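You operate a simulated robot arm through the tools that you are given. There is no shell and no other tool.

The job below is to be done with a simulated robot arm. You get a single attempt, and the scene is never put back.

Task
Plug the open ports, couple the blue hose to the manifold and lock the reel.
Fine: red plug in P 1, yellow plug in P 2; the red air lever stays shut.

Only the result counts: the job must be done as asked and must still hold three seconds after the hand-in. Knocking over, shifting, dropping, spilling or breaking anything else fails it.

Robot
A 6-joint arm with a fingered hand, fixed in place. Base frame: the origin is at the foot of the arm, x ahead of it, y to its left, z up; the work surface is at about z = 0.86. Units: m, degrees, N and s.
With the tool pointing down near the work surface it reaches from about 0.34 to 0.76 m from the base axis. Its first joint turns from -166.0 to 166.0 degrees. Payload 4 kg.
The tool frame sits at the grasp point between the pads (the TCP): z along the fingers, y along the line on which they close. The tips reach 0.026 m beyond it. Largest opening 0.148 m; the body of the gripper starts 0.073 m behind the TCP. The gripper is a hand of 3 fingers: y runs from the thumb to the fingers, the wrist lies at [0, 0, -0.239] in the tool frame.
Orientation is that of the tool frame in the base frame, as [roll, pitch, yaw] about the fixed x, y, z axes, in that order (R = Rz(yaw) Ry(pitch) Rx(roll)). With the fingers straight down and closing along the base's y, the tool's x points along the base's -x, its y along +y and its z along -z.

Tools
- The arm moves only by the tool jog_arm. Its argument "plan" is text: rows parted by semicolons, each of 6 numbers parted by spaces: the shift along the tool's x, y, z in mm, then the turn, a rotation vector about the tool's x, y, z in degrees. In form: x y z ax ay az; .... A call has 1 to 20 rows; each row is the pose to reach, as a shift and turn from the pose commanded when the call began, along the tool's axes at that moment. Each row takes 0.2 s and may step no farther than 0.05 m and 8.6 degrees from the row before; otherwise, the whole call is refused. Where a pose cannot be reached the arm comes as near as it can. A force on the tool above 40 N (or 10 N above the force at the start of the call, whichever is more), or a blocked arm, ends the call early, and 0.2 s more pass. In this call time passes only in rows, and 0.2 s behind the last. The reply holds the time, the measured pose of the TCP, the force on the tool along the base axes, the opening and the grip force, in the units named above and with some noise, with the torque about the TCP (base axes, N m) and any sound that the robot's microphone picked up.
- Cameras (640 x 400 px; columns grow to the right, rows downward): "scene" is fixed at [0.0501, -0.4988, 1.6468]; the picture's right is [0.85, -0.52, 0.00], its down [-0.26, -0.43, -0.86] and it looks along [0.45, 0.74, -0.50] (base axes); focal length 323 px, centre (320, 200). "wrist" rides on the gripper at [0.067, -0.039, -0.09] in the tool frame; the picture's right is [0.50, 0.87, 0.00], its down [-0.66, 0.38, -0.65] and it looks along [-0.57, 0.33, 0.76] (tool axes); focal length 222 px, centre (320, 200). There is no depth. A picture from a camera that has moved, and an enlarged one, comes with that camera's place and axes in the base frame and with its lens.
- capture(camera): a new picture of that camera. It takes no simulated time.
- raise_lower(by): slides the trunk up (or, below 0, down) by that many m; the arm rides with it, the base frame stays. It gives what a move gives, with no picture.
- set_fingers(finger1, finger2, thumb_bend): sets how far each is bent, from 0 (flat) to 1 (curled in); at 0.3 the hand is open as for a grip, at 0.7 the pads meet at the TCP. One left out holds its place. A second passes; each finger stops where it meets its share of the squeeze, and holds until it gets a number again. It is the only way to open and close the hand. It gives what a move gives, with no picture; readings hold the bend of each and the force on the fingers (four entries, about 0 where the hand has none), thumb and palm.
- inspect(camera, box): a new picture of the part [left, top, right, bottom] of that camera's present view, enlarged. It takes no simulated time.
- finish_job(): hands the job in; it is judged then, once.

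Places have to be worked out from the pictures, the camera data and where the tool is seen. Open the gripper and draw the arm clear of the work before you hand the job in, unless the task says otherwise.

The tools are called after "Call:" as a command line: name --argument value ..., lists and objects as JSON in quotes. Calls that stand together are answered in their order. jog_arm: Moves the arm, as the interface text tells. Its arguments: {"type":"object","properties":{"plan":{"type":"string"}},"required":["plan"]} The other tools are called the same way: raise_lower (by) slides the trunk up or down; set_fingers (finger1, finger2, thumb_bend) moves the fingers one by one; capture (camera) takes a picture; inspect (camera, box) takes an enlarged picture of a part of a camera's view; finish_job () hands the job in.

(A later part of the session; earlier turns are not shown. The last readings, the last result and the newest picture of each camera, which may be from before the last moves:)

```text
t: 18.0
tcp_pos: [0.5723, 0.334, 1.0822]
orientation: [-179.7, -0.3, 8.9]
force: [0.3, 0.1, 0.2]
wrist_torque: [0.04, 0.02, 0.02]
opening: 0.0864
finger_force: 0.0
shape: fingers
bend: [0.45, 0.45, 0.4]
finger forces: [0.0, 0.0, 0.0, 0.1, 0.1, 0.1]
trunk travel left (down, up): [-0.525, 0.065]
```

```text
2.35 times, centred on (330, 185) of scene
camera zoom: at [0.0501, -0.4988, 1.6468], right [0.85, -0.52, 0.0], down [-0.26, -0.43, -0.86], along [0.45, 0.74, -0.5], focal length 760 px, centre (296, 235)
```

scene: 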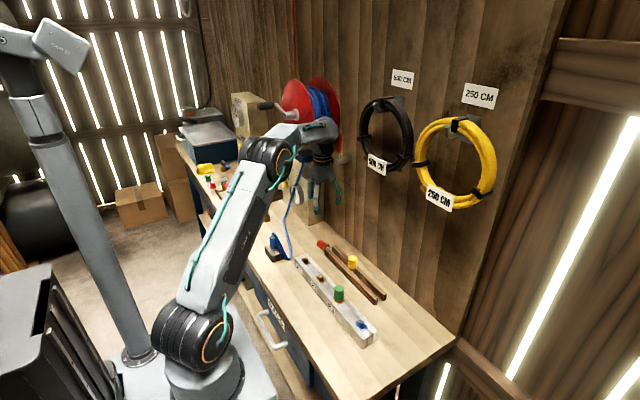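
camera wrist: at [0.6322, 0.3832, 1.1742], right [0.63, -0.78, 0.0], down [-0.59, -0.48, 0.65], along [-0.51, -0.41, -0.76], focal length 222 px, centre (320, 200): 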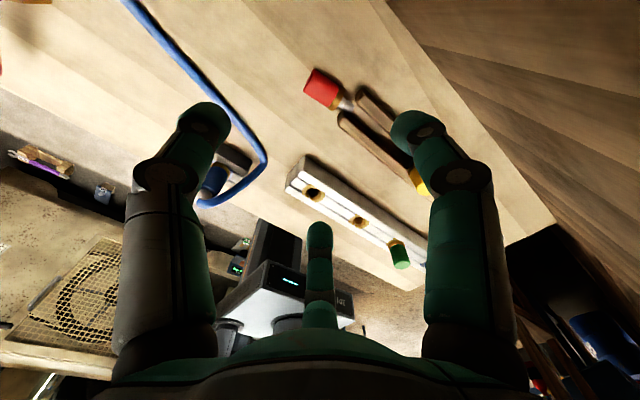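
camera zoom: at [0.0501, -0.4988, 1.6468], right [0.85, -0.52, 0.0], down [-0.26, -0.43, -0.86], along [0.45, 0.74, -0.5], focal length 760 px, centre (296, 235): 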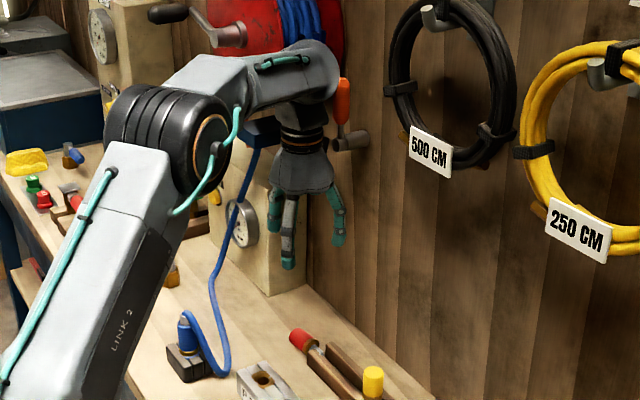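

The plug's cap end is at ≈(0.572, 0.3535) and its axis runs along ≈(-0.14, 0.99). I'll descend over it with the thumb on the cap-end side and the tips stopping just above the bench.

Call:
jog_arm --plan "2 -6 45 0 0 0; 2 -6 90 0 0 0; 2 -6 130 0 0 0; 2 -6 160 0 0 0; 2 -6 180 0 0 0"

Call:
capture --camera "wrist"

Call:
inspect --camera "scene" --box '[280, 180, 380, 270]'

```text
t: 19.2
tcp_pos: [0.5745, 0.3422, 0.9015]
orientation: [-179.9, -0.1, 8.9]
force: [0.0, 0.6, 0.3]
wrist_torque: [-0.03, 0.0, 0.01]
opening: 0.0866
finger_force: 0.1
shape: fingers
bend: [0.45, 0.45, 0.4]
finger forces: [0.1, 0.0, 0.0, 0.1, 0.0, 0.0]
trunk travel left (down, up): [-0.525, 0.065]
```

```text
taken
camera wrist: at [0.6342, 0.3924, 0.9918], right [0.63, -0.78, 0.0], down [-0.59, -0.48, 0.65], along [-0.51, -0.41, -0.76], focal length 222 px, centre (320, 200)
```

wrist: 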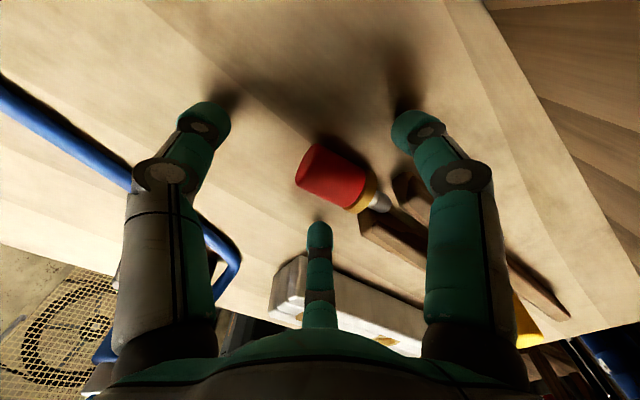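

```text
4.44 times, centred on (330, 225) of scene
camera zoom: at [0.0501, -0.4988, 1.6468], right [0.85, -0.52, 0.0], down [-0.26, -0.43, -0.86], along [0.45, 0.74, -0.5], focal length 1436 px, centre (276, 89)
```

zoom: 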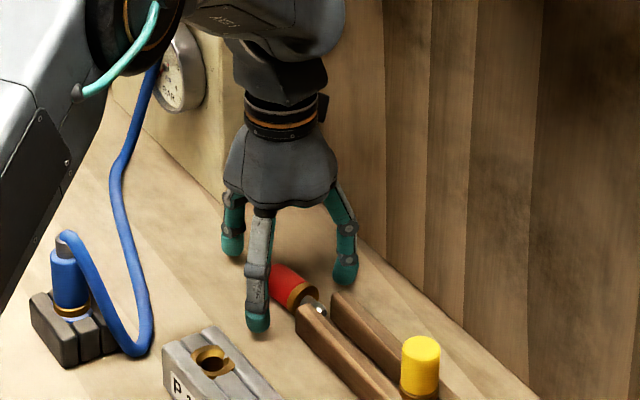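

Call:
set_fingers --finger1 0.54 --finger2 0.54 --thumb_bend 0.52

Call:
inspect --camera "wrist" --box '[180, 60, 460, 260]'

Call:
inspect --camera "scene" --box '[310, 210, 370, 260]'

```text
t: 20.2
tcp_pos: [0.575, 0.3423, 0.9023]
orientation: [-179.9, 0.0, 8.9]
force: [-0.3, -0.1, 0.5]
wrist_torque: [0.0, -0.04, 0.02]
opening: 0.0529
finger_force: 0.1
shape: fingers
bend: [0.54, 0.54, 0.52]
finger forces: [0.0, 0.0, 0.1, 0.0, 0.1, 0.0]
trunk travel left (down, up): [-0.525, 0.065]
```

```text
2.00 times, centred on (320, 160) of wrist
camera zoom: at [0.6343, 0.3924, 0.9922], right [0.63, -0.78, 0.0], down [-0.59, -0.48, 0.65], along [-0.51, -0.41, -0.76], focal length 444 px, centre (320, 280)
```

zoom: 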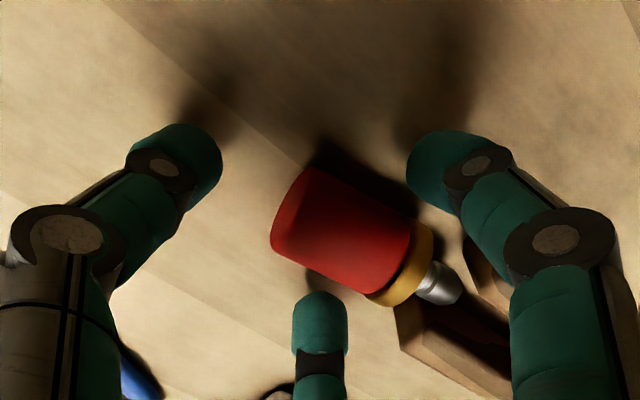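

```text
8.00 times, centred on (340, 235) of scene
camera zoom: at [0.0501, -0.4988, 1.6468], right [0.85, -0.52, 0.0], down [-0.26, -0.43, -0.86], along [0.45, 0.74, -0.5], focal length 2585 px, centre (160, -80)
```

zoom: 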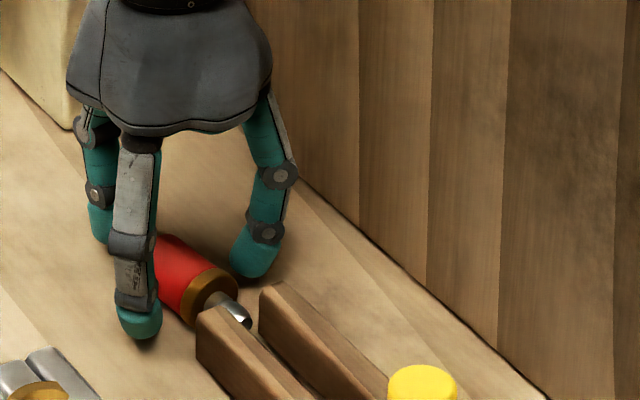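

Call:
set_fingers --finger1 0.58 --finger2 0.58 --thumb_bend 0.57

Call:
inspect --camera "wrist" --box '[180, 60, 460, 260]'

```text
t: 21.2
tcp_pos: [0.5756, 0.3427, 0.9021]
orientation: [-179.9, -0.2, 8.9]
force: [0.7, -0.4, 0.4]
wrist_torque: [0.01, -0.04, 0.01]
opening: 0.0414
finger_force: 0.1
shape: fingers
bend: [0.57, 0.57, 0.56]
finger forces: [0.0, 0.0, 0.0, 0.1, 0.0, 0.0]
trunk travel left (down, up): [-0.525, 0.065]
```

```text
2.00 times, centred on (320, 160) of wrist
camera zoom: at [0.6343, 0.3924, 0.9921], right [0.63, -0.78, 0.0], down [-0.59, -0.48, 0.65], along [-0.51, -0.41, -0.76], focal length 444 px, centre (320, 280)
```

zoom: 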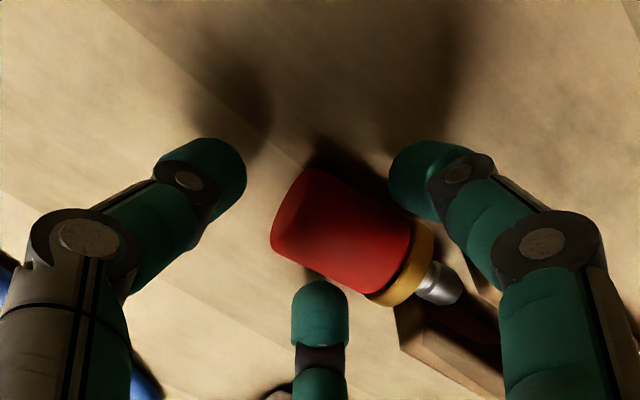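

Call:
set_fingers --finger1 0.61 --finger2 0.61 --thumb_bend 0.6

Call:
inspect --camera "wrist" --box '[180, 60, 460, 260]'

```text
t: 22.2
tcp_pos: [0.5733, 0.3426, 0.9016]
orientation: [-179.9, -0.1, 8.9]
force: [0.4, -0.5, 0.0]
wrist_torque: [-0.02, 0.03, 0.0]
opening: 0.0295
finger_force: 0.5
shape: fingers
bend: [0.6, 0.6, 0.6]
finger forces: [0.6, 0.7, 0.1, 0.1, 0.0, 0.0]
trunk travel left (down, up): [-0.525, 0.065]
```

```text
2.00 times, centred on (320, 160) of wrist
camera zoom: at [0.6343, 0.3924, 0.9921], right [0.63, -0.78, 0.0], down [-0.59, -0.48, 0.65], along [-0.51, -0.41, -0.76], focal length 444 px, centre (320, 280)
```

zoom: 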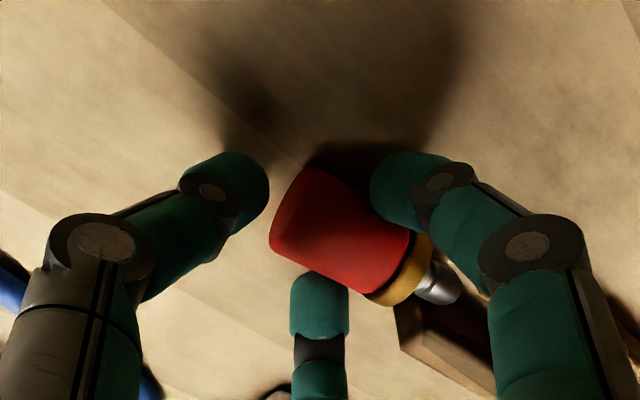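

Both fingers touch the cap lightly. Now I'll bring in the thumb, then squeeze.

Call:
set_fingers --finger1 0.62 --finger2 0.62 --thumb_bend 0.64

Call:
inspect --camera "wrist" --box '[180, 60, 460, 260]'

```text
t: 23.2
tcp_pos: [0.5739, 0.3433, 0.9024]
orientation: [-180.0, -0.1, 9.0]
force: [-0.3, -0.2, -0.7]
wrist_torque: [0.02, -0.05, 0.0]
opening: 0.0231
finger_force: 1.7
shape: fingers
bend: [0.6, 0.6, 0.64]
finger forces: [1.1, 1.1, 0.1, 0.0, 0.6, 0.1]
trunk travel left (down, up): [-0.525, 0.065]
```

```text
2.00 times, centred on (320, 160) of wrist
camera zoom: at [0.6343, 0.3924, 0.9921], right [0.63, -0.78, 0.0], down [-0.59, -0.48, 0.65], along [-0.51, -0.41, -0.76], focal length 444 px, centre (320, 280)
```

zoom: 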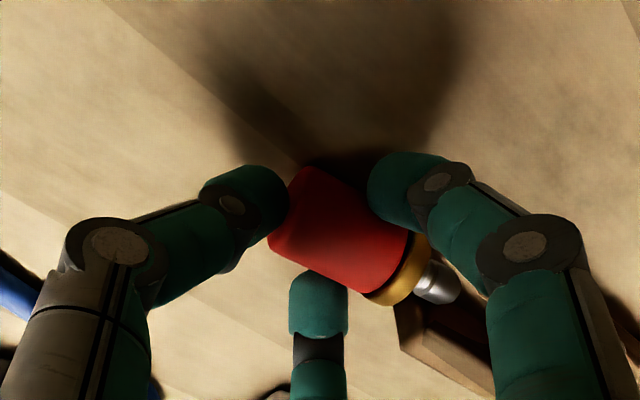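

Call:
set_fingers --finger1 0.67 --finger2 0.67 --thumb_bend 0.68

Call:
inspect --camera "wrist" --box '[180, 60, 460, 260]'

```text
t: 24.2
tcp_pos: [0.5741, 0.3425, 0.9031]
orientation: [-179.9, -0.2, 8.9]
force: [0.4, 0.4, -0.5]
wrist_torque: [0.02, 0.01, 0.02]
opening: 0.0204
finger_force: 6.7
shape: fingers
bend: [0.61, 0.61, 0.66]
finger forces: [4.6, 4.3, 0.1, 0.0, 4.2, 0.1]
trunk travel left (down, up): [-0.525, 0.065]
```

```text
2.00 times, centred on (320, 160) of wrist
camera zoom: at [0.6343, 0.3924, 0.9921], right [0.63, -0.78, 0.0], down [-0.59, -0.48, 0.65], along [-0.51, -0.41, -0.76], focal length 444 px, centre (320, 280)
```

zoom: 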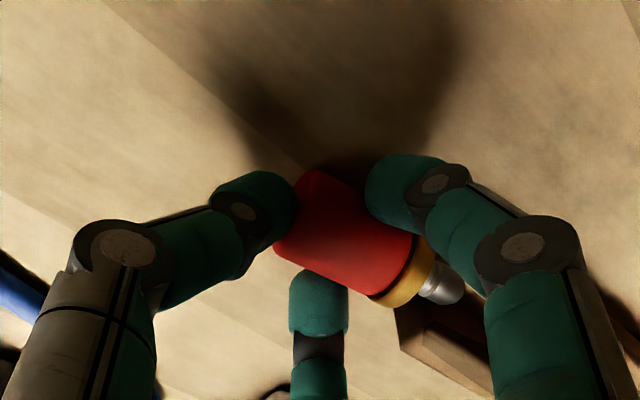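

A balanced three-point grip of about 4.4 N each. Next I lift gently and check.

Call:
jog_arm --plan "0 0 -4 0 0 0; 0 0 -12 0 0 0; 0 0 -25 0 0 0; 0 0 -40 0 0 0"

Call:
inspect --camera "wrist" --box '[180, 60, 460, 260]'

Call:
inspect --camera "scene" --box '[300, 190, 370, 250]'

```text
t: 25.2
tcp_pos: [0.5738, 0.3439, 0.9416]
orientation: [-179.8, -0.1, 8.8]
force: [0.4, -0.1, -1.1]
wrist_torque: [0.0, -0.01, 0.0]
opening: 0.0201
finger_force: 6.1
shape: fingers
bend: [0.61, 0.61, 0.66]
finger forces: [4.5, 4.3, 0.1, 0.1, 4.1, 0.0]
trunk travel left (down, up): [-0.525, 0.065]
```

```text
2.00 times, centred on (320, 160) of wrist
camera zoom: at [0.6342, 0.3931, 1.0324], right [0.63, -0.78, 0.0], down [-0.59, -0.48, 0.65], along [-0.51, -0.41, -0.76], focal length 444 px, centre (320, 280)
```

zoom: 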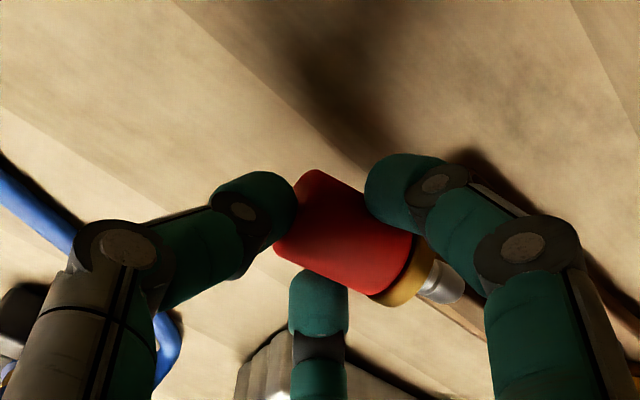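

```text
6.67 times, centred on (335, 220) of scene
camera zoom: at [0.0501, -0.4988, 1.6468], right [0.85, -0.52, 0.0], down [-0.26, -0.43, -0.86], along [0.45, 0.74, -0.5], focal length 2154 px, centre (220, 67)
```

zoom: 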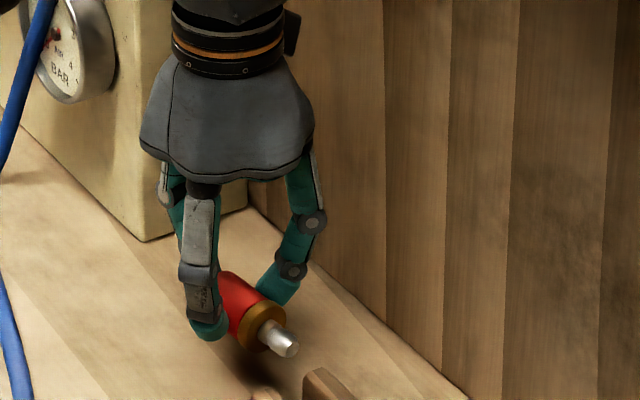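

The red plug is held firmly, stem pointing -y. I'll carry it over the free bench area near y≈-0.10, where I can lay it down and re-grip it with a 45° tilt so that it can be inserted upright.

Call:
jog_arm --plan "0 0 -40 0 0 0; 0 0 -80 0 0 0; 0 0 -110 0 0 0; -8 44 -110 0 0 0; -16 88 -110 0 0 0; -25 132 -110 0 0 0; -33 176 -110 0 0 0; -41 220 -110 0 0 0; -49 264 -110 0 0 0; -58 308 -110 0 0 0; -66 352 -110 0 0 0; -74 396 -110 0 0 0; -82 436.5 -110 0 0 0"

Call:
capture --camera "wrist"

Call:
capture --camera "scene"

```text
t: 28.0
tcp_pos: [0.56, -0.0998, 1.0504]
orientation: [-179.9, -0.1, 8.9]
force: [0.3, 0.9, -1.2]
wrist_torque: [0.0, 0.0, 0.0]
opening: 0.0205
finger_force: 6.4
shape: fingers
bend: [0.61, 0.61, 0.66]
finger forces: [4.4, 4.1, 0.1, 0.0, 4.1, 0.0]
trunk travel left (down, up): [-0.525, 0.065]
```

```text
taken
camera wrist: at [0.6202, -0.0506, 1.1397], right [0.63, -0.78, 0.0], down [-0.59, -0.48, 0.65], along [-0.51, -0.41, -0.76], focal length 222 px, centre (320, 200)
```

wrist: 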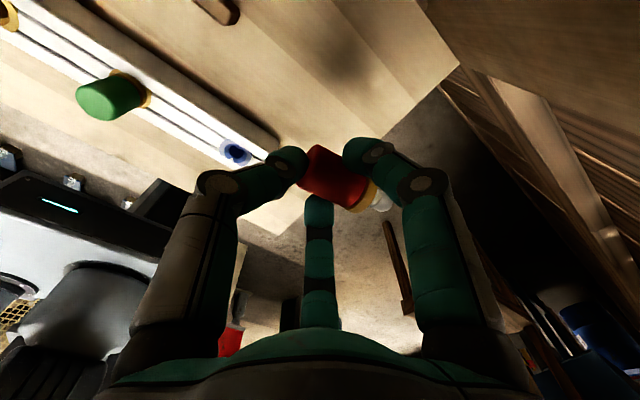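

```text
taken
```

scene: 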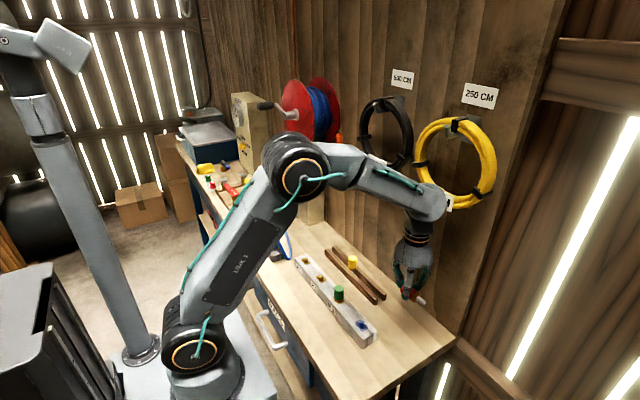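

The plug is steady in the grip. I'll lower it gently to the bench here.

Call:
jog_arm --plan "0 0 45 0 0 0; 0 0 90 0 0 0; 0 0 125 0 0 0; 0 0 142 0 0 0; 0 0 148 0 0 0; 0 0 149 0 0 0"

Call:
inspect --camera "wrist" --box '[180, 60, 460, 260]'

Call:
inspect --camera "scene" --box '[370, 240, 450, 330]'

```text
t: 29.4
tcp_pos: [0.5607, -0.1009, 0.9019]
orientation: [-179.9, 0.0, 8.9]
force: [-0.8, 0.5, 1.0]
wrist_torque: [-0.03, 0.01, -0.01]
opening: 0.0198
finger_force: 6.7
shape: fingers
bend: [0.61, 0.61, 0.66]
finger forces: [4.4, 4.4, 0.1, 0.0, 4.3, 0.0]
trunk travel left (down, up): [-0.525, 0.065]
```

```text
2.00 times, centred on (320, 160) of wrist
camera zoom: at [0.6206, -0.0511, 0.9916], right [0.63, -0.78, 0.0], down [-0.59, -0.48, 0.65], along [-0.51, -0.41, -0.76], focal length 444 px, centre (320, 280)
```

zoom: 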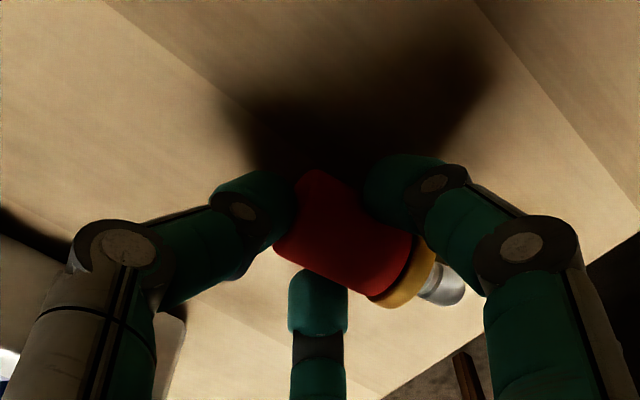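

```text
4.44 times, centred on (410, 285) of scene
camera zoom: at [0.0501, -0.4988, 1.6468], right [0.85, -0.52, 0.0], down [-0.26, -0.43, -0.86], along [0.45, 0.74, -0.5], focal length 1436 px, centre (-80, -178)
```

zoom: 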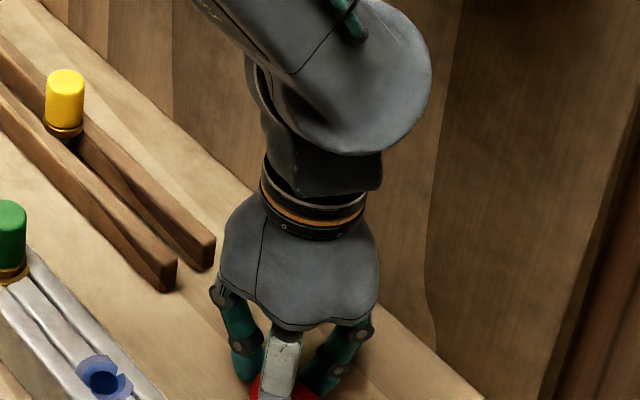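

The weight has transferred to the bench, so I'll open gently.

Call:
set_fingers --finger1 0.57 --finger2 0.57 --thumb_bend 0.6

Call:
set_fingers --finger1 0.48 --finger2 0.48 --thumb_bend 0.48

Call:
inspect --camera "wrist" --box '[180, 60, 460, 260]'

```text
t: 30.4
tcp_pos: [0.5607, -0.1008, 0.901]
orientation: [-179.9, -0.2, 8.8]
force: [0.5, -0.1, -0.4]
wrist_torque: [-0.01, 0.02, 0.01]
opening: 0.036
finger_force: 0.0
shape: fingers
bend: [0.56, 0.56, 0.6]
finger forces: [0.1, 0.1, 0.0, 0.0, 0.1, 0.0]
trunk travel left (down, up): [-0.525, 0.065]
```

```text
t: 31.4
tcp_pos: [0.5606, -0.1014, 0.9019]
orientation: [180.0, -0.1, 8.9]
force: [0.4, 0.5, 0.3]
wrist_torque: [-0.01, 0.0, 0.02]
opening: 0.0686
finger_force: 0.0
shape: fingers
bend: [0.48, 0.48, 0.48]
finger forces: [0.1, 0.0, 0.0, 0.1, 0.0, 0.0]
trunk travel left (down, up): [-0.525, 0.065]
```

```text
2.00 times, centred on (320, 160) of wrist
camera zoom: at [0.6207, -0.0511, 0.9917], right [0.63, -0.78, 0.0], down [-0.59, -0.48, 0.65], along [-0.51, -0.41, -0.76], focal length 444 px, centre (320, 280)
```

zoom: 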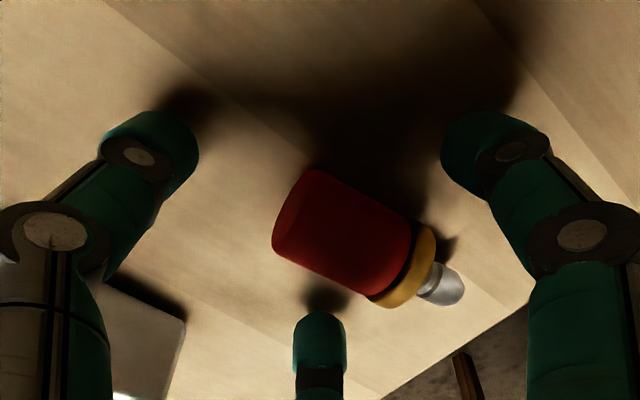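

The red plug lies flat again. Instead of a steep re-grip, I'll pinch it only near the cap end with the two fingers (thumb kept back) and lift slightly, to see whether the stem swings down by gravity.

Call:
jog_arm --plan "0 -8 1 0 0 0; 0 -15 3 0 0 0"

Call:
set_fingers --finger1 0.6 --finger2 0.6 --thumb_bend 0.48

Call:
inspect --camera "wrist" --box '[180, 60, 460, 260]'

```text
t: 32.0
tcp_pos: [0.559, -0.0848, 0.8991]
orientation: [-179.9, -0.1, 8.9]
force: [0.7, 0.3, 0.0]
wrist_torque: [0.02, 0.0, -0.01]
opening: 0.068
finger_force: 0.0
shape: fingers
bend: [0.48, 0.48, 0.48]
finger forces: [0.0, 0.0, 0.0, 0.0, 0.0, 0.0]
trunk travel left (down, up): [-0.525, 0.065]
```

```text
t: 33.0
tcp_pos: [0.5583, -0.0848, 0.8978]
orientation: [-179.9, -0.1, 8.9]
force: [0.0, 0.1, 0.3]
wrist_torque: [0.0, 0.01, 0.01]
opening: 0.0503
finger_force: 0.3
shape: fingers
bend: [0.6, 0.6, 0.48]
finger forces: [0.2, 0.0, 0.0, 0.0, 0.1, 0.0]
trunk travel left (down, up): [-0.525, 0.065]
```

```text
2.00 times, centred on (320, 160) of wrist
camera zoom: at [0.6185, -0.0349, 0.9884], right [0.63, -0.78, 0.0], down [-0.59, -0.48, 0.65], along [-0.51, -0.41, -0.76], focal length 444 px, centre (320, 280)
```

zoom: 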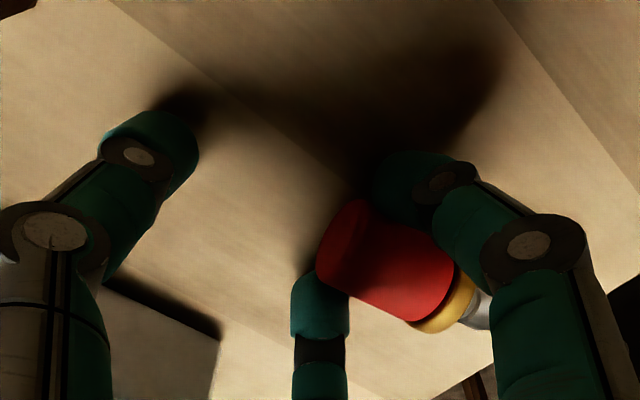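

Call:
set_fingers --finger1 0.56 --finger2 0.56

Call:
jog_arm --plan "0 7 0 0 0 0"

Call:
set_fingers --finger1 0.63 --finger2 0.63

Call:
inspect --camera "wrist" --box '[180, 60, 460, 260]'

```text
t: 34.0
tcp_pos: [0.5595, -0.0836, 0.8979]
orientation: [-179.9, -0.2, 8.9]
force: [-0.8, 0.6, 0.2]
wrist_torque: [0.0, 0.0, 0.03]
opening: 0.0555
finger_force: 0.0
shape: fingers
bend: [0.56, 0.56, 0.48]
finger forces: [0.1, 0.0, 0.0, 0.0, 0.1, 0.1]
trunk travel left (down, up): [-0.525, 0.065]
```

```text
t: 34.4
tcp_pos: [0.5593, -0.092, 0.8995]
orientation: [-179.9, -0.1, 8.9]
force: [0.1, 0.3, 0.5]
wrist_torque: [0.03, -0.02, -0.01]
opening: 0.0554
finger_force: 0.1
shape: fingers
bend: [0.56, 0.56, 0.48]
finger forces: [0.0, 0.0, 0.0, 0.1, 0.0, 0.1]
trunk travel left (down, up): [-0.525, 0.065]
```

```text
t: 35.4
tcp_pos: [0.561, -0.0925, 0.8986]
orientation: [-179.9, -0.1, 9.0]
force: [0.0, 0.5, 0.1]
wrist_torque: [0.02, 0.01, 0.01]
opening: 0.0478
finger_force: 2.1
shape: fingers
bend: [0.61, 0.61, 0.48]
finger forces: [1.9, 1.9, 0.0, 0.0, 0.0, 0.0]
trunk travel left (down, up): [-0.525, 0.065]
```

```text
2.00 times, centred on (320, 160) of wrist
camera zoom: at [0.6203, -0.0425, 0.989], right [0.63, -0.78, 0.0], down [-0.59, -0.48, 0.65], along [-0.51, -0.41, -0.76], focal length 444 px, centre (320, 280)
```

zoom: 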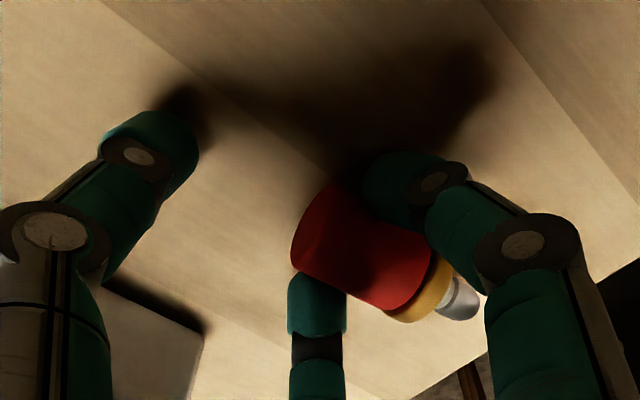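

Call:
jog_arm --plan "0 0 -3 0 0 0; 0 0 -6 0 0 0; 0 0 -10 0 0 0"

Call:
inspect --camera "wrist" --box '[180, 60, 460, 260]'

Call:
inspect --camera "scene" --box '[390, 280, 450, 330]'

```text
t: 36.2
tcp_pos: [0.5612, -0.0916, 0.9074]
orientation: [-180.0, 0.0, 8.9]
force: [0.5, 0.7, -0.7]
wrist_torque: [0.02, 0.0, -0.02]
opening: 0.0478
finger_force: 2.5
shape: fingers
bend: [0.61, 0.61, 0.48]
finger forces: [1.9, 1.9, 0.0, 0.1, 0.0, 0.0]
trunk travel left (down, up): [-0.525, 0.065]
```

```text
2.00 times, centred on (320, 160) of wrist
camera zoom: at [0.62, -0.0421, 0.9993], right [0.63, -0.78, 0.0], down [-0.59, -0.48, 0.65], along [-0.51, -0.41, -0.76], focal length 444 px, centre (320, 280)
```

zoom: 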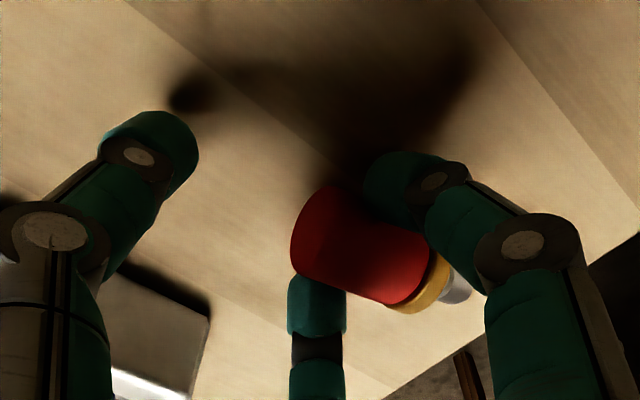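

```text
8.00 times, centred on (420, 305) of scene
camera zoom: at [0.0501, -0.4988, 1.6468], right [0.85, -0.52, 0.0], down [-0.26, -0.43, -0.86], along [0.45, 0.74, -0.5], focal length 2585 px, centre (-480, -640)
```

zoom: 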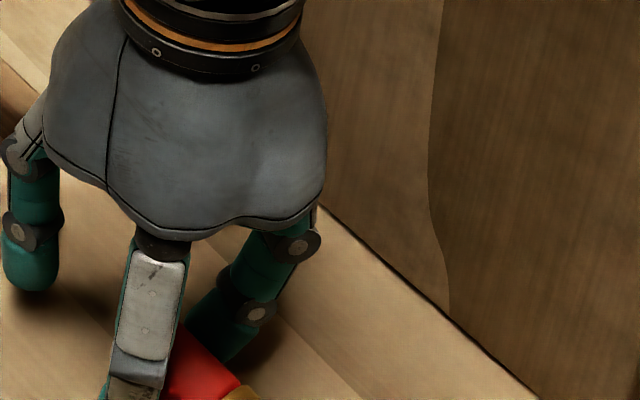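

The stem seems to droop as the hand rises. I'll continue slowly.

Call:
jog_arm --plan "0 0 -4 0 0 0; 0 0 -8 0 0 0; 0 0 -12 0 0 0"

Call:
inspect --camera "wrist" --box '[180, 60, 460, 260]'

```text
t: 37.0
tcp_pos: [0.5612, -0.0925, 0.9212]
orientation: [-180.0, -0.1, 8.9]
force: [-0.1, -1.3, -1.2]
wrist_torque: [0.03, 0.0, 0.02]
opening: 0.0479
finger_force: 1.9
shape: fingers
bend: [0.61, 0.61, 0.48]
finger forces: [1.9, 2.0, 0.0, 0.0, 0.0, 0.0]
trunk travel left (down, up): [-0.525, 0.065]
```

```text
2.00 times, centred on (320, 160) of wrist
camera zoom: at [0.6202, -0.042, 1.0107], right [0.63, -0.78, 0.0], down [-0.59, -0.48, 0.65], along [-0.51, -0.41, -0.76], focal length 444 px, centre (320, 280)
```

zoom: 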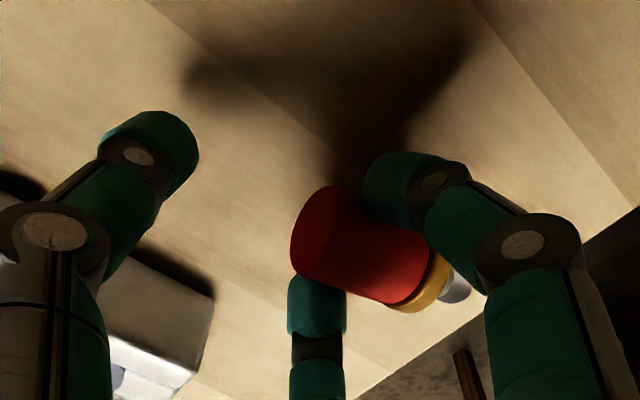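

Friction now holds it with a slight droop. I'll lower a bit, loosen the pinch slightly, and raise slowly so the stem can swing down while it stays near the bench.

Call:
jog_arm --plan "0 0 5 0 0 0; 0 0 10 0 0 0"

Call:
set_fingers --finger1 0.618 --finger2 0.618

Call:
jog_arm --plan "0 0 -2 0 0 0; 0 0 -4 0 0 0; 0 0 -6 0 0 0; 0 0 -8 0 0 0; 0 0 -10 0 0 0; 0 0 -12 0 0 0"

Call:
inspect --camera "wrist" --box '[180, 60, 460, 260]'

```text
t: 37.6
tcp_pos: [0.5598, -0.0928, 0.9102]
orientation: [-179.9, 0.0, 8.9]
force: [0.8, 0.4, -0.8]
wrist_torque: [0.01, -0.03, 0.01]
opening: 0.0479
finger_force: 2.4
shape: fingers
bend: [0.61, 0.61, 0.48]
finger forces: [1.9, 1.9, 0.0, 0.0, 0.0, 0.1]
trunk travel left (down, up): [-0.525, 0.065]
```

```text
t: 38.6
tcp_pos: [0.5598, -0.092, 0.911]
orientation: [-180.0, -0.1, 9.0]
force: [0.4, 0.4, -0.2]
wrist_torque: [0.03, -0.03, 0.01]
opening: 0.0492
finger_force: 0.8
shape: fingers
bend: [0.6, 0.6, 0.48]
finger forces: [0.7, 0.8, 0.0, 0.0, 0.0, 0.0]
trunk travel left (down, up): [-0.525, 0.065]
```

```text
t: 40.0
tcp_pos: [0.5597, -0.0928, 0.9218]
orientation: [-179.9, -0.1, 9.0]
force: [0.4, 0.3, -0.9]
wrist_torque: [-0.02, 0.04, -0.01]
opening: 0.0489
finger_force: 1.1
shape: fingers
bend: [0.6, 0.6, 0.48]
finger forces: [0.7, 0.8, 0.1, 0.1, 0.0, 0.1]
trunk travel left (down, up): [-0.525, 0.065]
```

```text
2.00 times, centred on (320, 160) of wrist
camera zoom: at [0.6193, -0.0421, 1.0123], right [0.63, -0.78, 0.0], down [-0.59, -0.48, 0.65], along [-0.51, -0.41, -0.76], focal length 444 px, centre (320, 280)
```

zoom: 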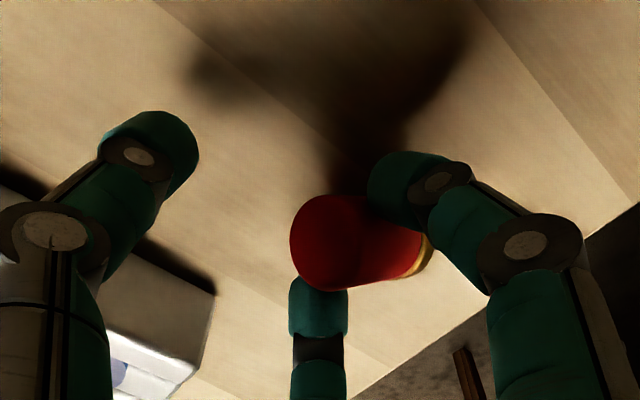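

It works: the plug is rotating stem-down in the loose pinch. Continue raising in small steps.

Call:
jog_arm --plan "0 0 -2 0 0 0; 0 0 -4 0 0 0; 0 0 -6 0 0 0; 0 0 -8 0 0 0; 0 0 -10 0 0 0; 0 0 -12 0 0 0"

Call:
inspect --camera "wrist" --box '[180, 60, 460, 260]'

Call:
inspect --camera "scene" --box '[380, 265, 450, 325]'

```text
t: 41.4
tcp_pos: [0.5579, -0.0922, 0.9346]
orientation: [-179.9, -0.1, 8.9]
force: [-0.7, -0.6, -0.4]
wrist_torque: [0.0, 0.0, 0.0]
opening: 0.049
finger_force: 0.4
shape: fingers
bend: [0.6, 0.6, 0.48]
finger forces: [0.8, 0.8, 0.0, 0.0, 0.1, 0.1]
trunk travel left (down, up): [-0.525, 0.065]
```

```text
2.00 times, centred on (320, 160) of wrist
camera zoom: at [0.6193, -0.0418, 1.0243], right [0.63, -0.78, 0.0], down [-0.59, -0.48, 0.65], along [-0.51, -0.41, -0.76], focal length 444 px, centre (320, 280)
```

zoom: 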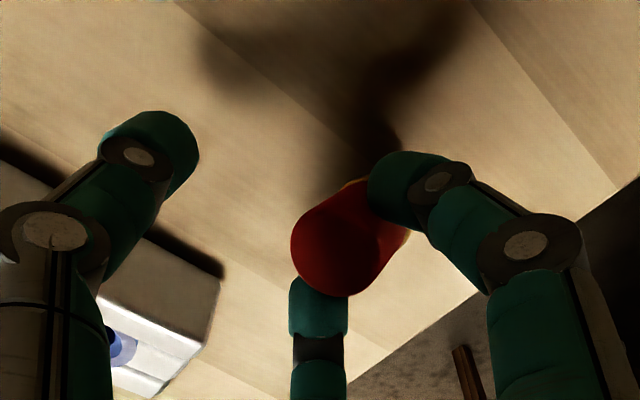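

```text
6.67 times, centred on (415, 295) of scene
camera zoom: at [0.0501, -0.4988, 1.6468], right [0.85, -0.52, 0.0], down [-0.26, -0.43, -0.86], along [0.45, 0.74, -0.5], focal length 2154 px, centre (-313, -433)
```

zoom: 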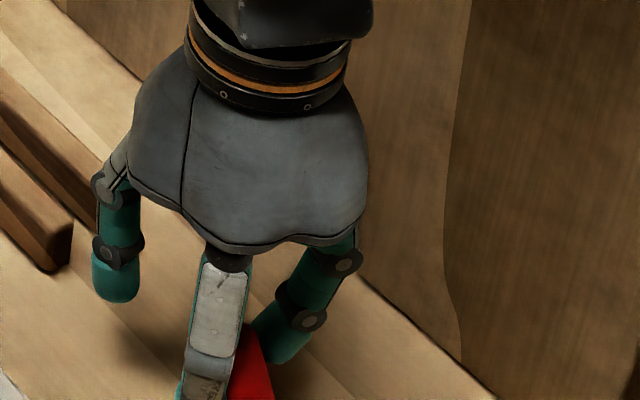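

Call:
jog_arm --plan "0 0 -2 0 0 0; 0 0 -4 0 0 0; 0 0 -6 0 0 0; 0 0 -8 0 0 0; 0 0 -11 0 0 0; 0 0 -14 0 0 0"

Call:
inspect --camera "wrist" --box '[180, 60, 460, 260]'

Call:
inspect --camera "scene" --box '[380, 265, 450, 325]'

```text
t: 42.8
tcp_pos: [0.5589, -0.0915, 0.9477]
orientation: [-179.9, -0.1, 9.0]
force: [0.2, -0.1, -0.9]
wrist_torque: [0.04, 0.0, -0.02]
opening: 0.0489
finger_force: 0.8
shape: fingers
bend: [0.6, 0.6, 0.48]
finger forces: [0.8, 0.9, 0.0, 0.0, 0.1, 0.0]
trunk travel left (down, up): [-0.525, 0.065]
```

```text
2.00 times, centred on (320, 160) of wrist
camera zoom: at [0.6202, -0.0416, 1.0382], right [0.63, -0.78, 0.0], down [-0.59, -0.48, 0.65], along [-0.51, -0.41, -0.76], focal length 444 px, centre (320, 280)
```

zoom: 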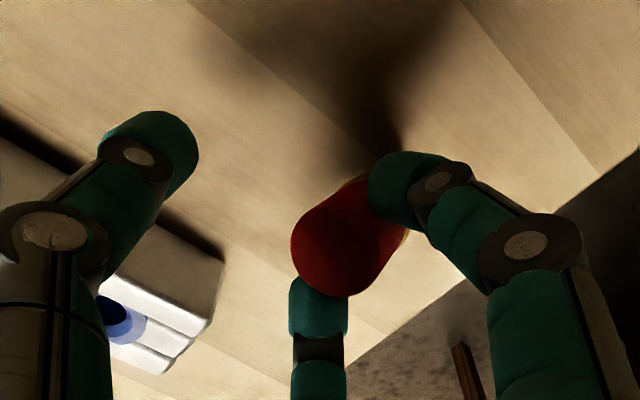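

```text
6.67 times, centred on (415, 295) of scene
camera zoom: at [0.0501, -0.4988, 1.6468], right [0.85, -0.52, 0.0], down [-0.26, -0.43, -0.86], along [0.45, 0.74, -0.5], focal length 2154 px, centre (-313, -433)
```

zoom: 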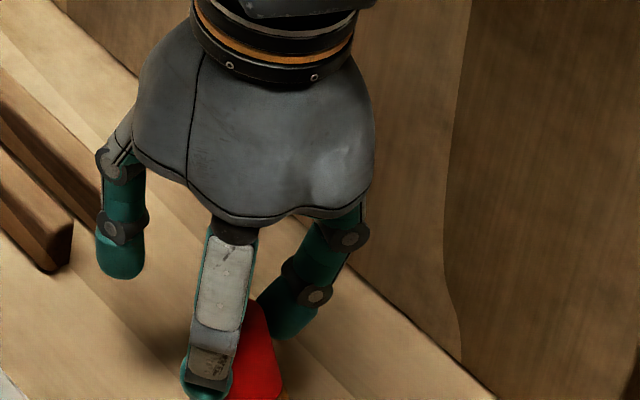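

Call:
jog_arm --plan "0 0 -10 0 0 0; 0 0 -20 0 0 0; 0 0 -30 0 0 0; 0 0 -40 0 0 0; 0 0 -50 0 0 0"

Call:
inspect --camera "wrist" --box '[180, 60, 460, 260]'

Call:
inspect --camera "scene" --box '[380, 255, 450, 315]'

```text
t: 44.0
tcp_pos: [0.5583, -0.0928, 0.9975]
orientation: [-179.9, 0.0, 8.8]
force: [0.3, -0.2, -0.3]
wrist_torque: [0.04, 0.02, -0.02]
opening: 0.0488
finger_force: 0.7
shape: fingers
bend: [0.6, 0.6, 0.48]
finger forces: [0.8, 0.6, 0.0, 0.0, 0.1, 0.1]
trunk travel left (down, up): [-0.525, 0.065]
```

```text
2.00 times, centred on (320, 160) of wrist
camera zoom: at [0.6196, -0.0432, 1.088], right [0.63, -0.78, 0.0], down [-0.59, -0.48, 0.65], along [-0.51, -0.41, -0.76], focal length 444 px, centre (320, 280)
```

zoom: 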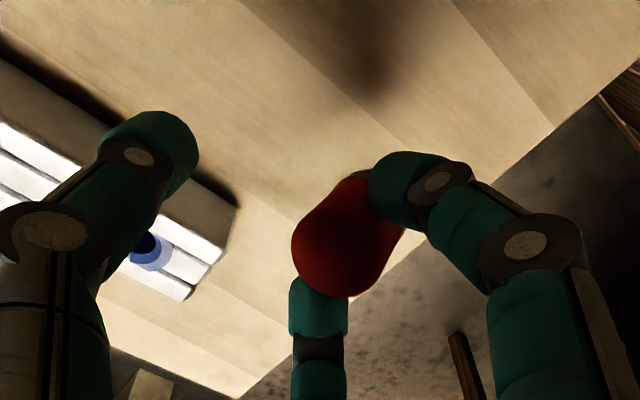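

```text
6.67 times, centred on (415, 285) of scene
camera zoom: at [0.0501, -0.4988, 1.6468], right [0.85, -0.52, 0.0], down [-0.26, -0.43, -0.86], along [0.45, 0.74, -0.5], focal length 2154 px, centre (-313, -367)
```

zoom: 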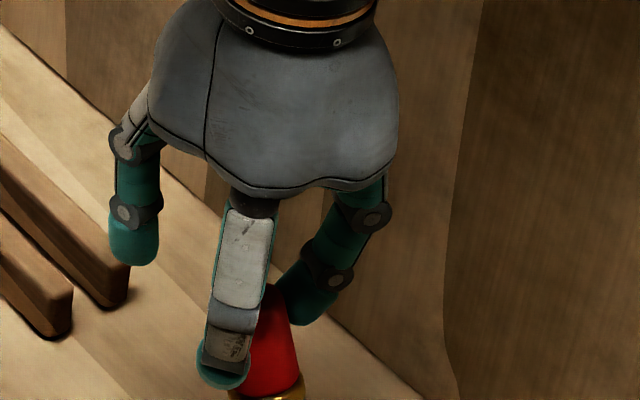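

Call:
inspect --camera "wrist" --box '[300, 140, 390, 220]'

Call:
inspect --camera "scene" --box '[400, 290, 440, 330]'

```text
5.00 times, centred on (345, 180) of wrist
camera zoom: at [0.6196, -0.0432, 1.088], right [0.63, -0.78, 0.0], down [-0.59, -0.48, 0.65], along [-0.51, -0.41, -0.76], focal length 1111 px, centre (195, 300)
```

zoom: 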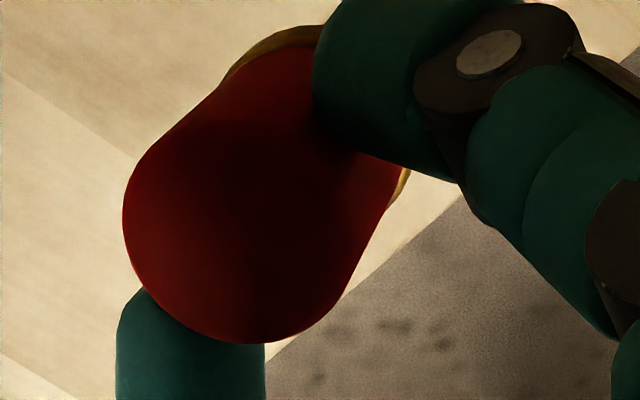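

```text
10.00 times, centred on (420, 310) of scene
camera zoom: at [0.0501, -0.4988, 1.6468], right [0.85, -0.52, 0.0], down [-0.26, -0.43, -0.86], along [0.45, 0.74, -0.5], focal length 3231 px, centre (-680, -900)
```

zoom: 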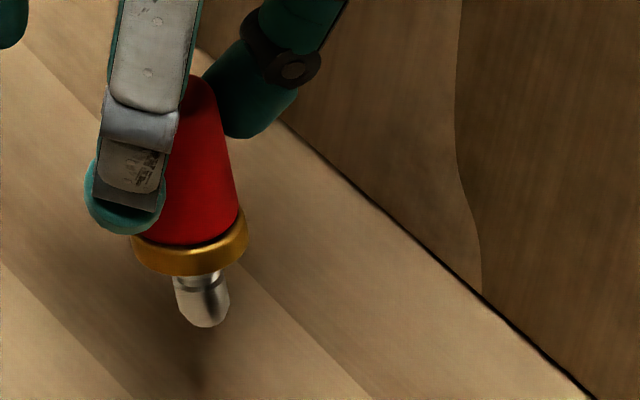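

The plug hangs stem-down, leaning about 23° toward -y. I'll lower it near the bench for safety, then close the thumb gently to square it up against the two fingers.

Call:
jog_arm --plan "0 0 12 0 0 0; 0 0 24 0 0 0; 0 0 36 0 0 0; 0 0 46 0 0 0; 0 0 50 0 0 0"

Call:
set_fingers --thumb_bend 0.6

Call:
inspect --camera "wrist" --box '[180, 60, 460, 260]'

Call:
inspect --camera "scene" --box '[395, 290, 445, 335]'

```text
t: 45.2
tcp_pos: [0.5589, -0.0928, 0.9476]
orientation: [-179.9, -0.1, 8.9]
force: [0.5, -0.4, -1.0]
wrist_torque: [-0.02, 0.01, -0.04]
opening: 0.0488
finger_force: 1.6
shape: fingers
bend: [0.6, 0.6, 0.48]
finger forces: [0.8, 0.7, 0.1, 0.0, 0.0, 0.0]
trunk travel left (down, up): [-0.525, 0.065]
```

```text
t: 46.2
tcp_pos: [0.5597, -0.0926, 0.949]
orientation: [-179.9, -0.1, 9.0]
force: [0.2, -0.1, -0.2]
wrist_torque: [0.01, -0.01, 0.01]
opening: 0.0287
finger_force: 1.0
shape: fingers
bend: [0.6, 0.6, 0.6]
finger forces: [0.7, 0.7, 0.0, 0.0, 0.1, 0.0]
trunk travel left (down, up): [-0.525, 0.065]
```

```text
2.00 times, centred on (320, 160) of wrist
camera zoom: at [0.6196, -0.0429, 1.0389], right [0.63, -0.78, 0.0], down [-0.59, -0.48, 0.65], along [-0.51, -0.41, -0.76], focal length 444 px, centre (320, 280)
```

zoom: 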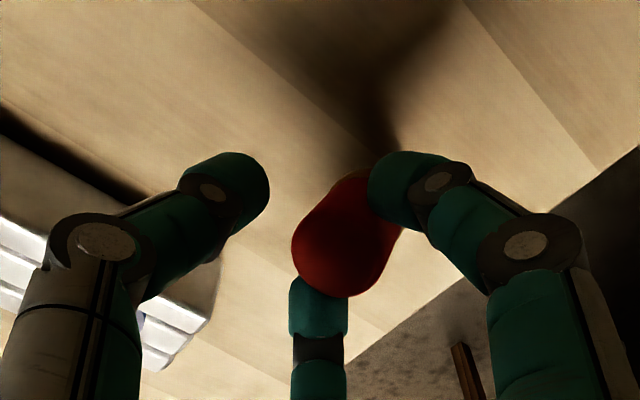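

```text
8.89 times, centred on (420, 312) of scene
camera zoom: at [0.0501, -0.4988, 1.6468], right [0.85, -0.52, 0.0], down [-0.26, -0.43, -0.86], along [0.45, 0.74, -0.5], focal length 2872 px, centre (-569, -800)
```

zoom: 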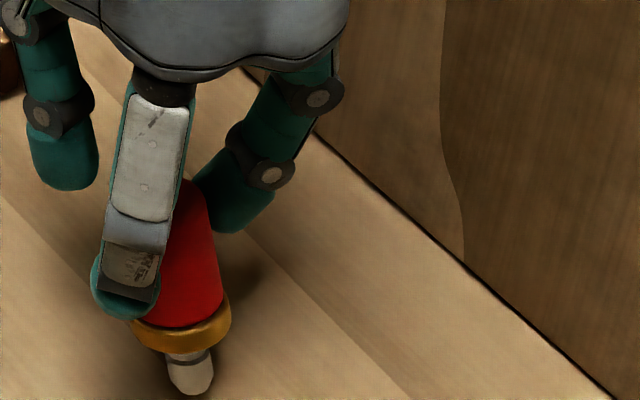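

Call:
set_fingers --thumb_bend 0.65

Call:
inspect --camera "wrist" --box '[180, 60, 460, 260]'

```text
t: 47.2
tcp_pos: [0.5605, -0.0921, 0.9481]
orientation: [-179.9, -0.2, 8.9]
force: [0.2, 0.2, -1.5]
wrist_torque: [-0.01, -0.04, 0.0]
opening: 0.0215
finger_force: 0.3
shape: fingers
bend: [0.6, 0.6, 0.65]
finger forces: [0.8, 0.7, 0.1, 0.1, 0.0, 0.1]
trunk travel left (down, up): [-0.525, 0.065]
```

```text
2.00 times, centred on (320, 160) of wrist
camera zoom: at [0.6196, -0.0429, 1.0389], right [0.63, -0.78, 0.0], down [-0.59, -0.48, 0.65], along [-0.51, -0.41, -0.76], focal length 444 px, centre (320, 280)
```

zoom: 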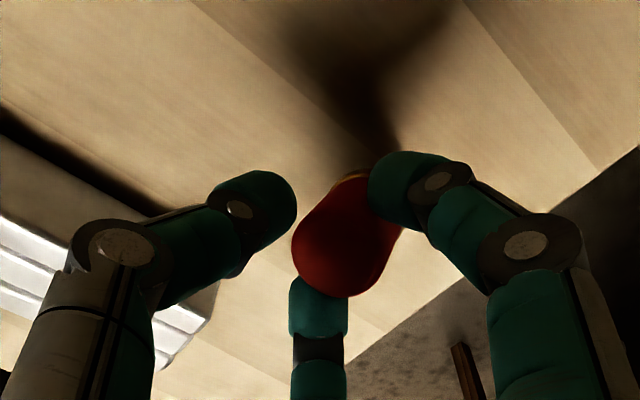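

Call:
set_fingers --thumb_bend 0.68

Call:
inspect --camera "wrist" --box '[180, 60, 460, 260]'

Call:
inspect --camera "scene" --box '[395, 290, 445, 335]'

```text
t: 48.2
tcp_pos: [0.5588, -0.0924, 0.9494]
orientation: [-179.8, -0.2, 8.9]
force: [0.1, -0.1, 0.4]
wrist_torque: [0.04, 0.03, -0.02]
opening: 0.0182
finger_force: 0.7
shape: fingers
bend: [0.6, 0.6, 0.68]
finger forces: [0.6, 0.7, 0.0, 0.0, 0.3, 0.0]
trunk travel left (down, up): [-0.525, 0.065]
```

```text
2.00 times, centred on (320, 160) of wrist
camera zoom: at [0.6196, -0.0429, 1.0389], right [0.63, -0.78, 0.0], down [-0.59, -0.48, 0.65], along [-0.51, -0.41, -0.76], focal length 444 px, centre (320, 280)
```

zoom: 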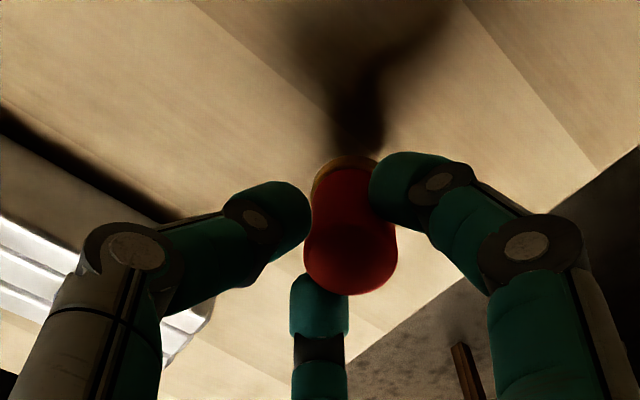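

```text
8.89 times, centred on (420, 312) of scene
camera zoom: at [0.0501, -0.4988, 1.6468], right [0.85, -0.52, 0.0], down [-0.26, -0.43, -0.86], along [0.45, 0.74, -0.5], focal length 2872 px, centre (-569, -800)
```

zoom: 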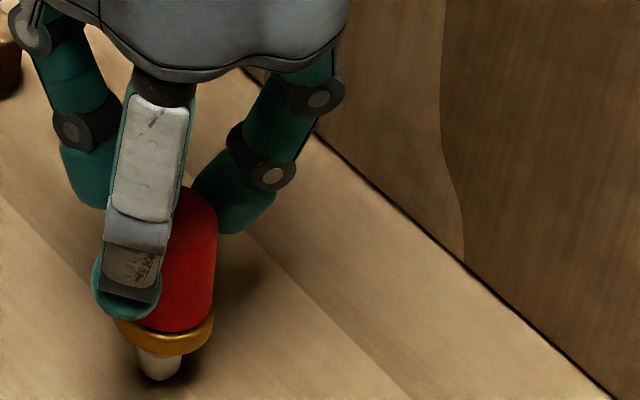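

The plug is now nearly vertical in the grip. I'll firm it up gradually.

Call:
set_fingers --finger1 0.64 --finger2 0.64 --thumb_bend 0.69

Call:
inspect --camera "wrist" --box '[180, 60, 460, 260]'

Call:
inspect --camera "scene" --box '[395, 290, 445, 335]'

```text
t: 49.2
tcp_pos: [0.5594, -0.0922, 0.9483]
orientation: [-179.8, -0.2, 8.9]
force: [-0.7, -0.1, -0.6]
wrist_torque: [-0.01, -0.03, -0.01]
opening: 0.0165
finger_force: 2.9
shape: fingers
bend: [0.61, 0.61, 0.68]
finger forces: [2.3, 2.3, 0.0, 0.0, 1.4, 0.1]
trunk travel left (down, up): [-0.525, 0.065]
```

```text
2.00 times, centred on (320, 160) of wrist
camera zoom: at [0.6196, -0.0429, 1.0389], right [0.63, -0.78, 0.0], down [-0.59, -0.48, 0.65], along [-0.51, -0.41, -0.76], focal length 444 px, centre (320, 280)
```

zoom: 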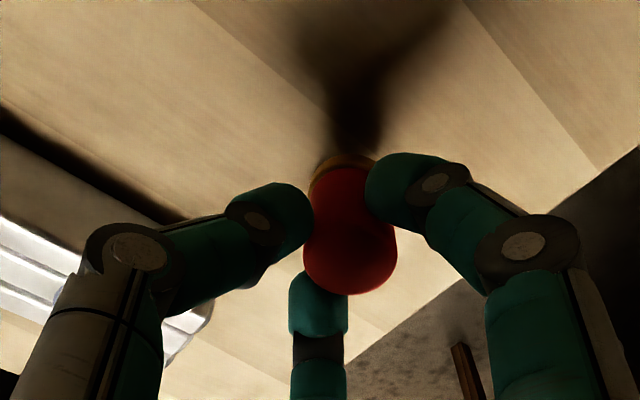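

```text
8.89 times, centred on (420, 312) of scene
camera zoom: at [0.0501, -0.4988, 1.6468], right [0.85, -0.52, 0.0], down [-0.26, -0.43, -0.86], along [0.45, 0.74, -0.5], focal length 2872 px, centre (-569, -800)
```

zoom: 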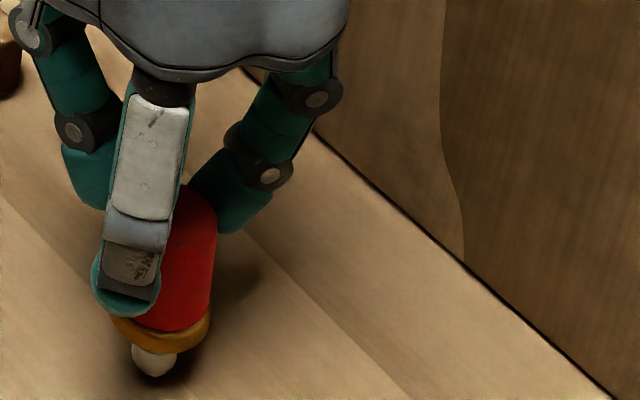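

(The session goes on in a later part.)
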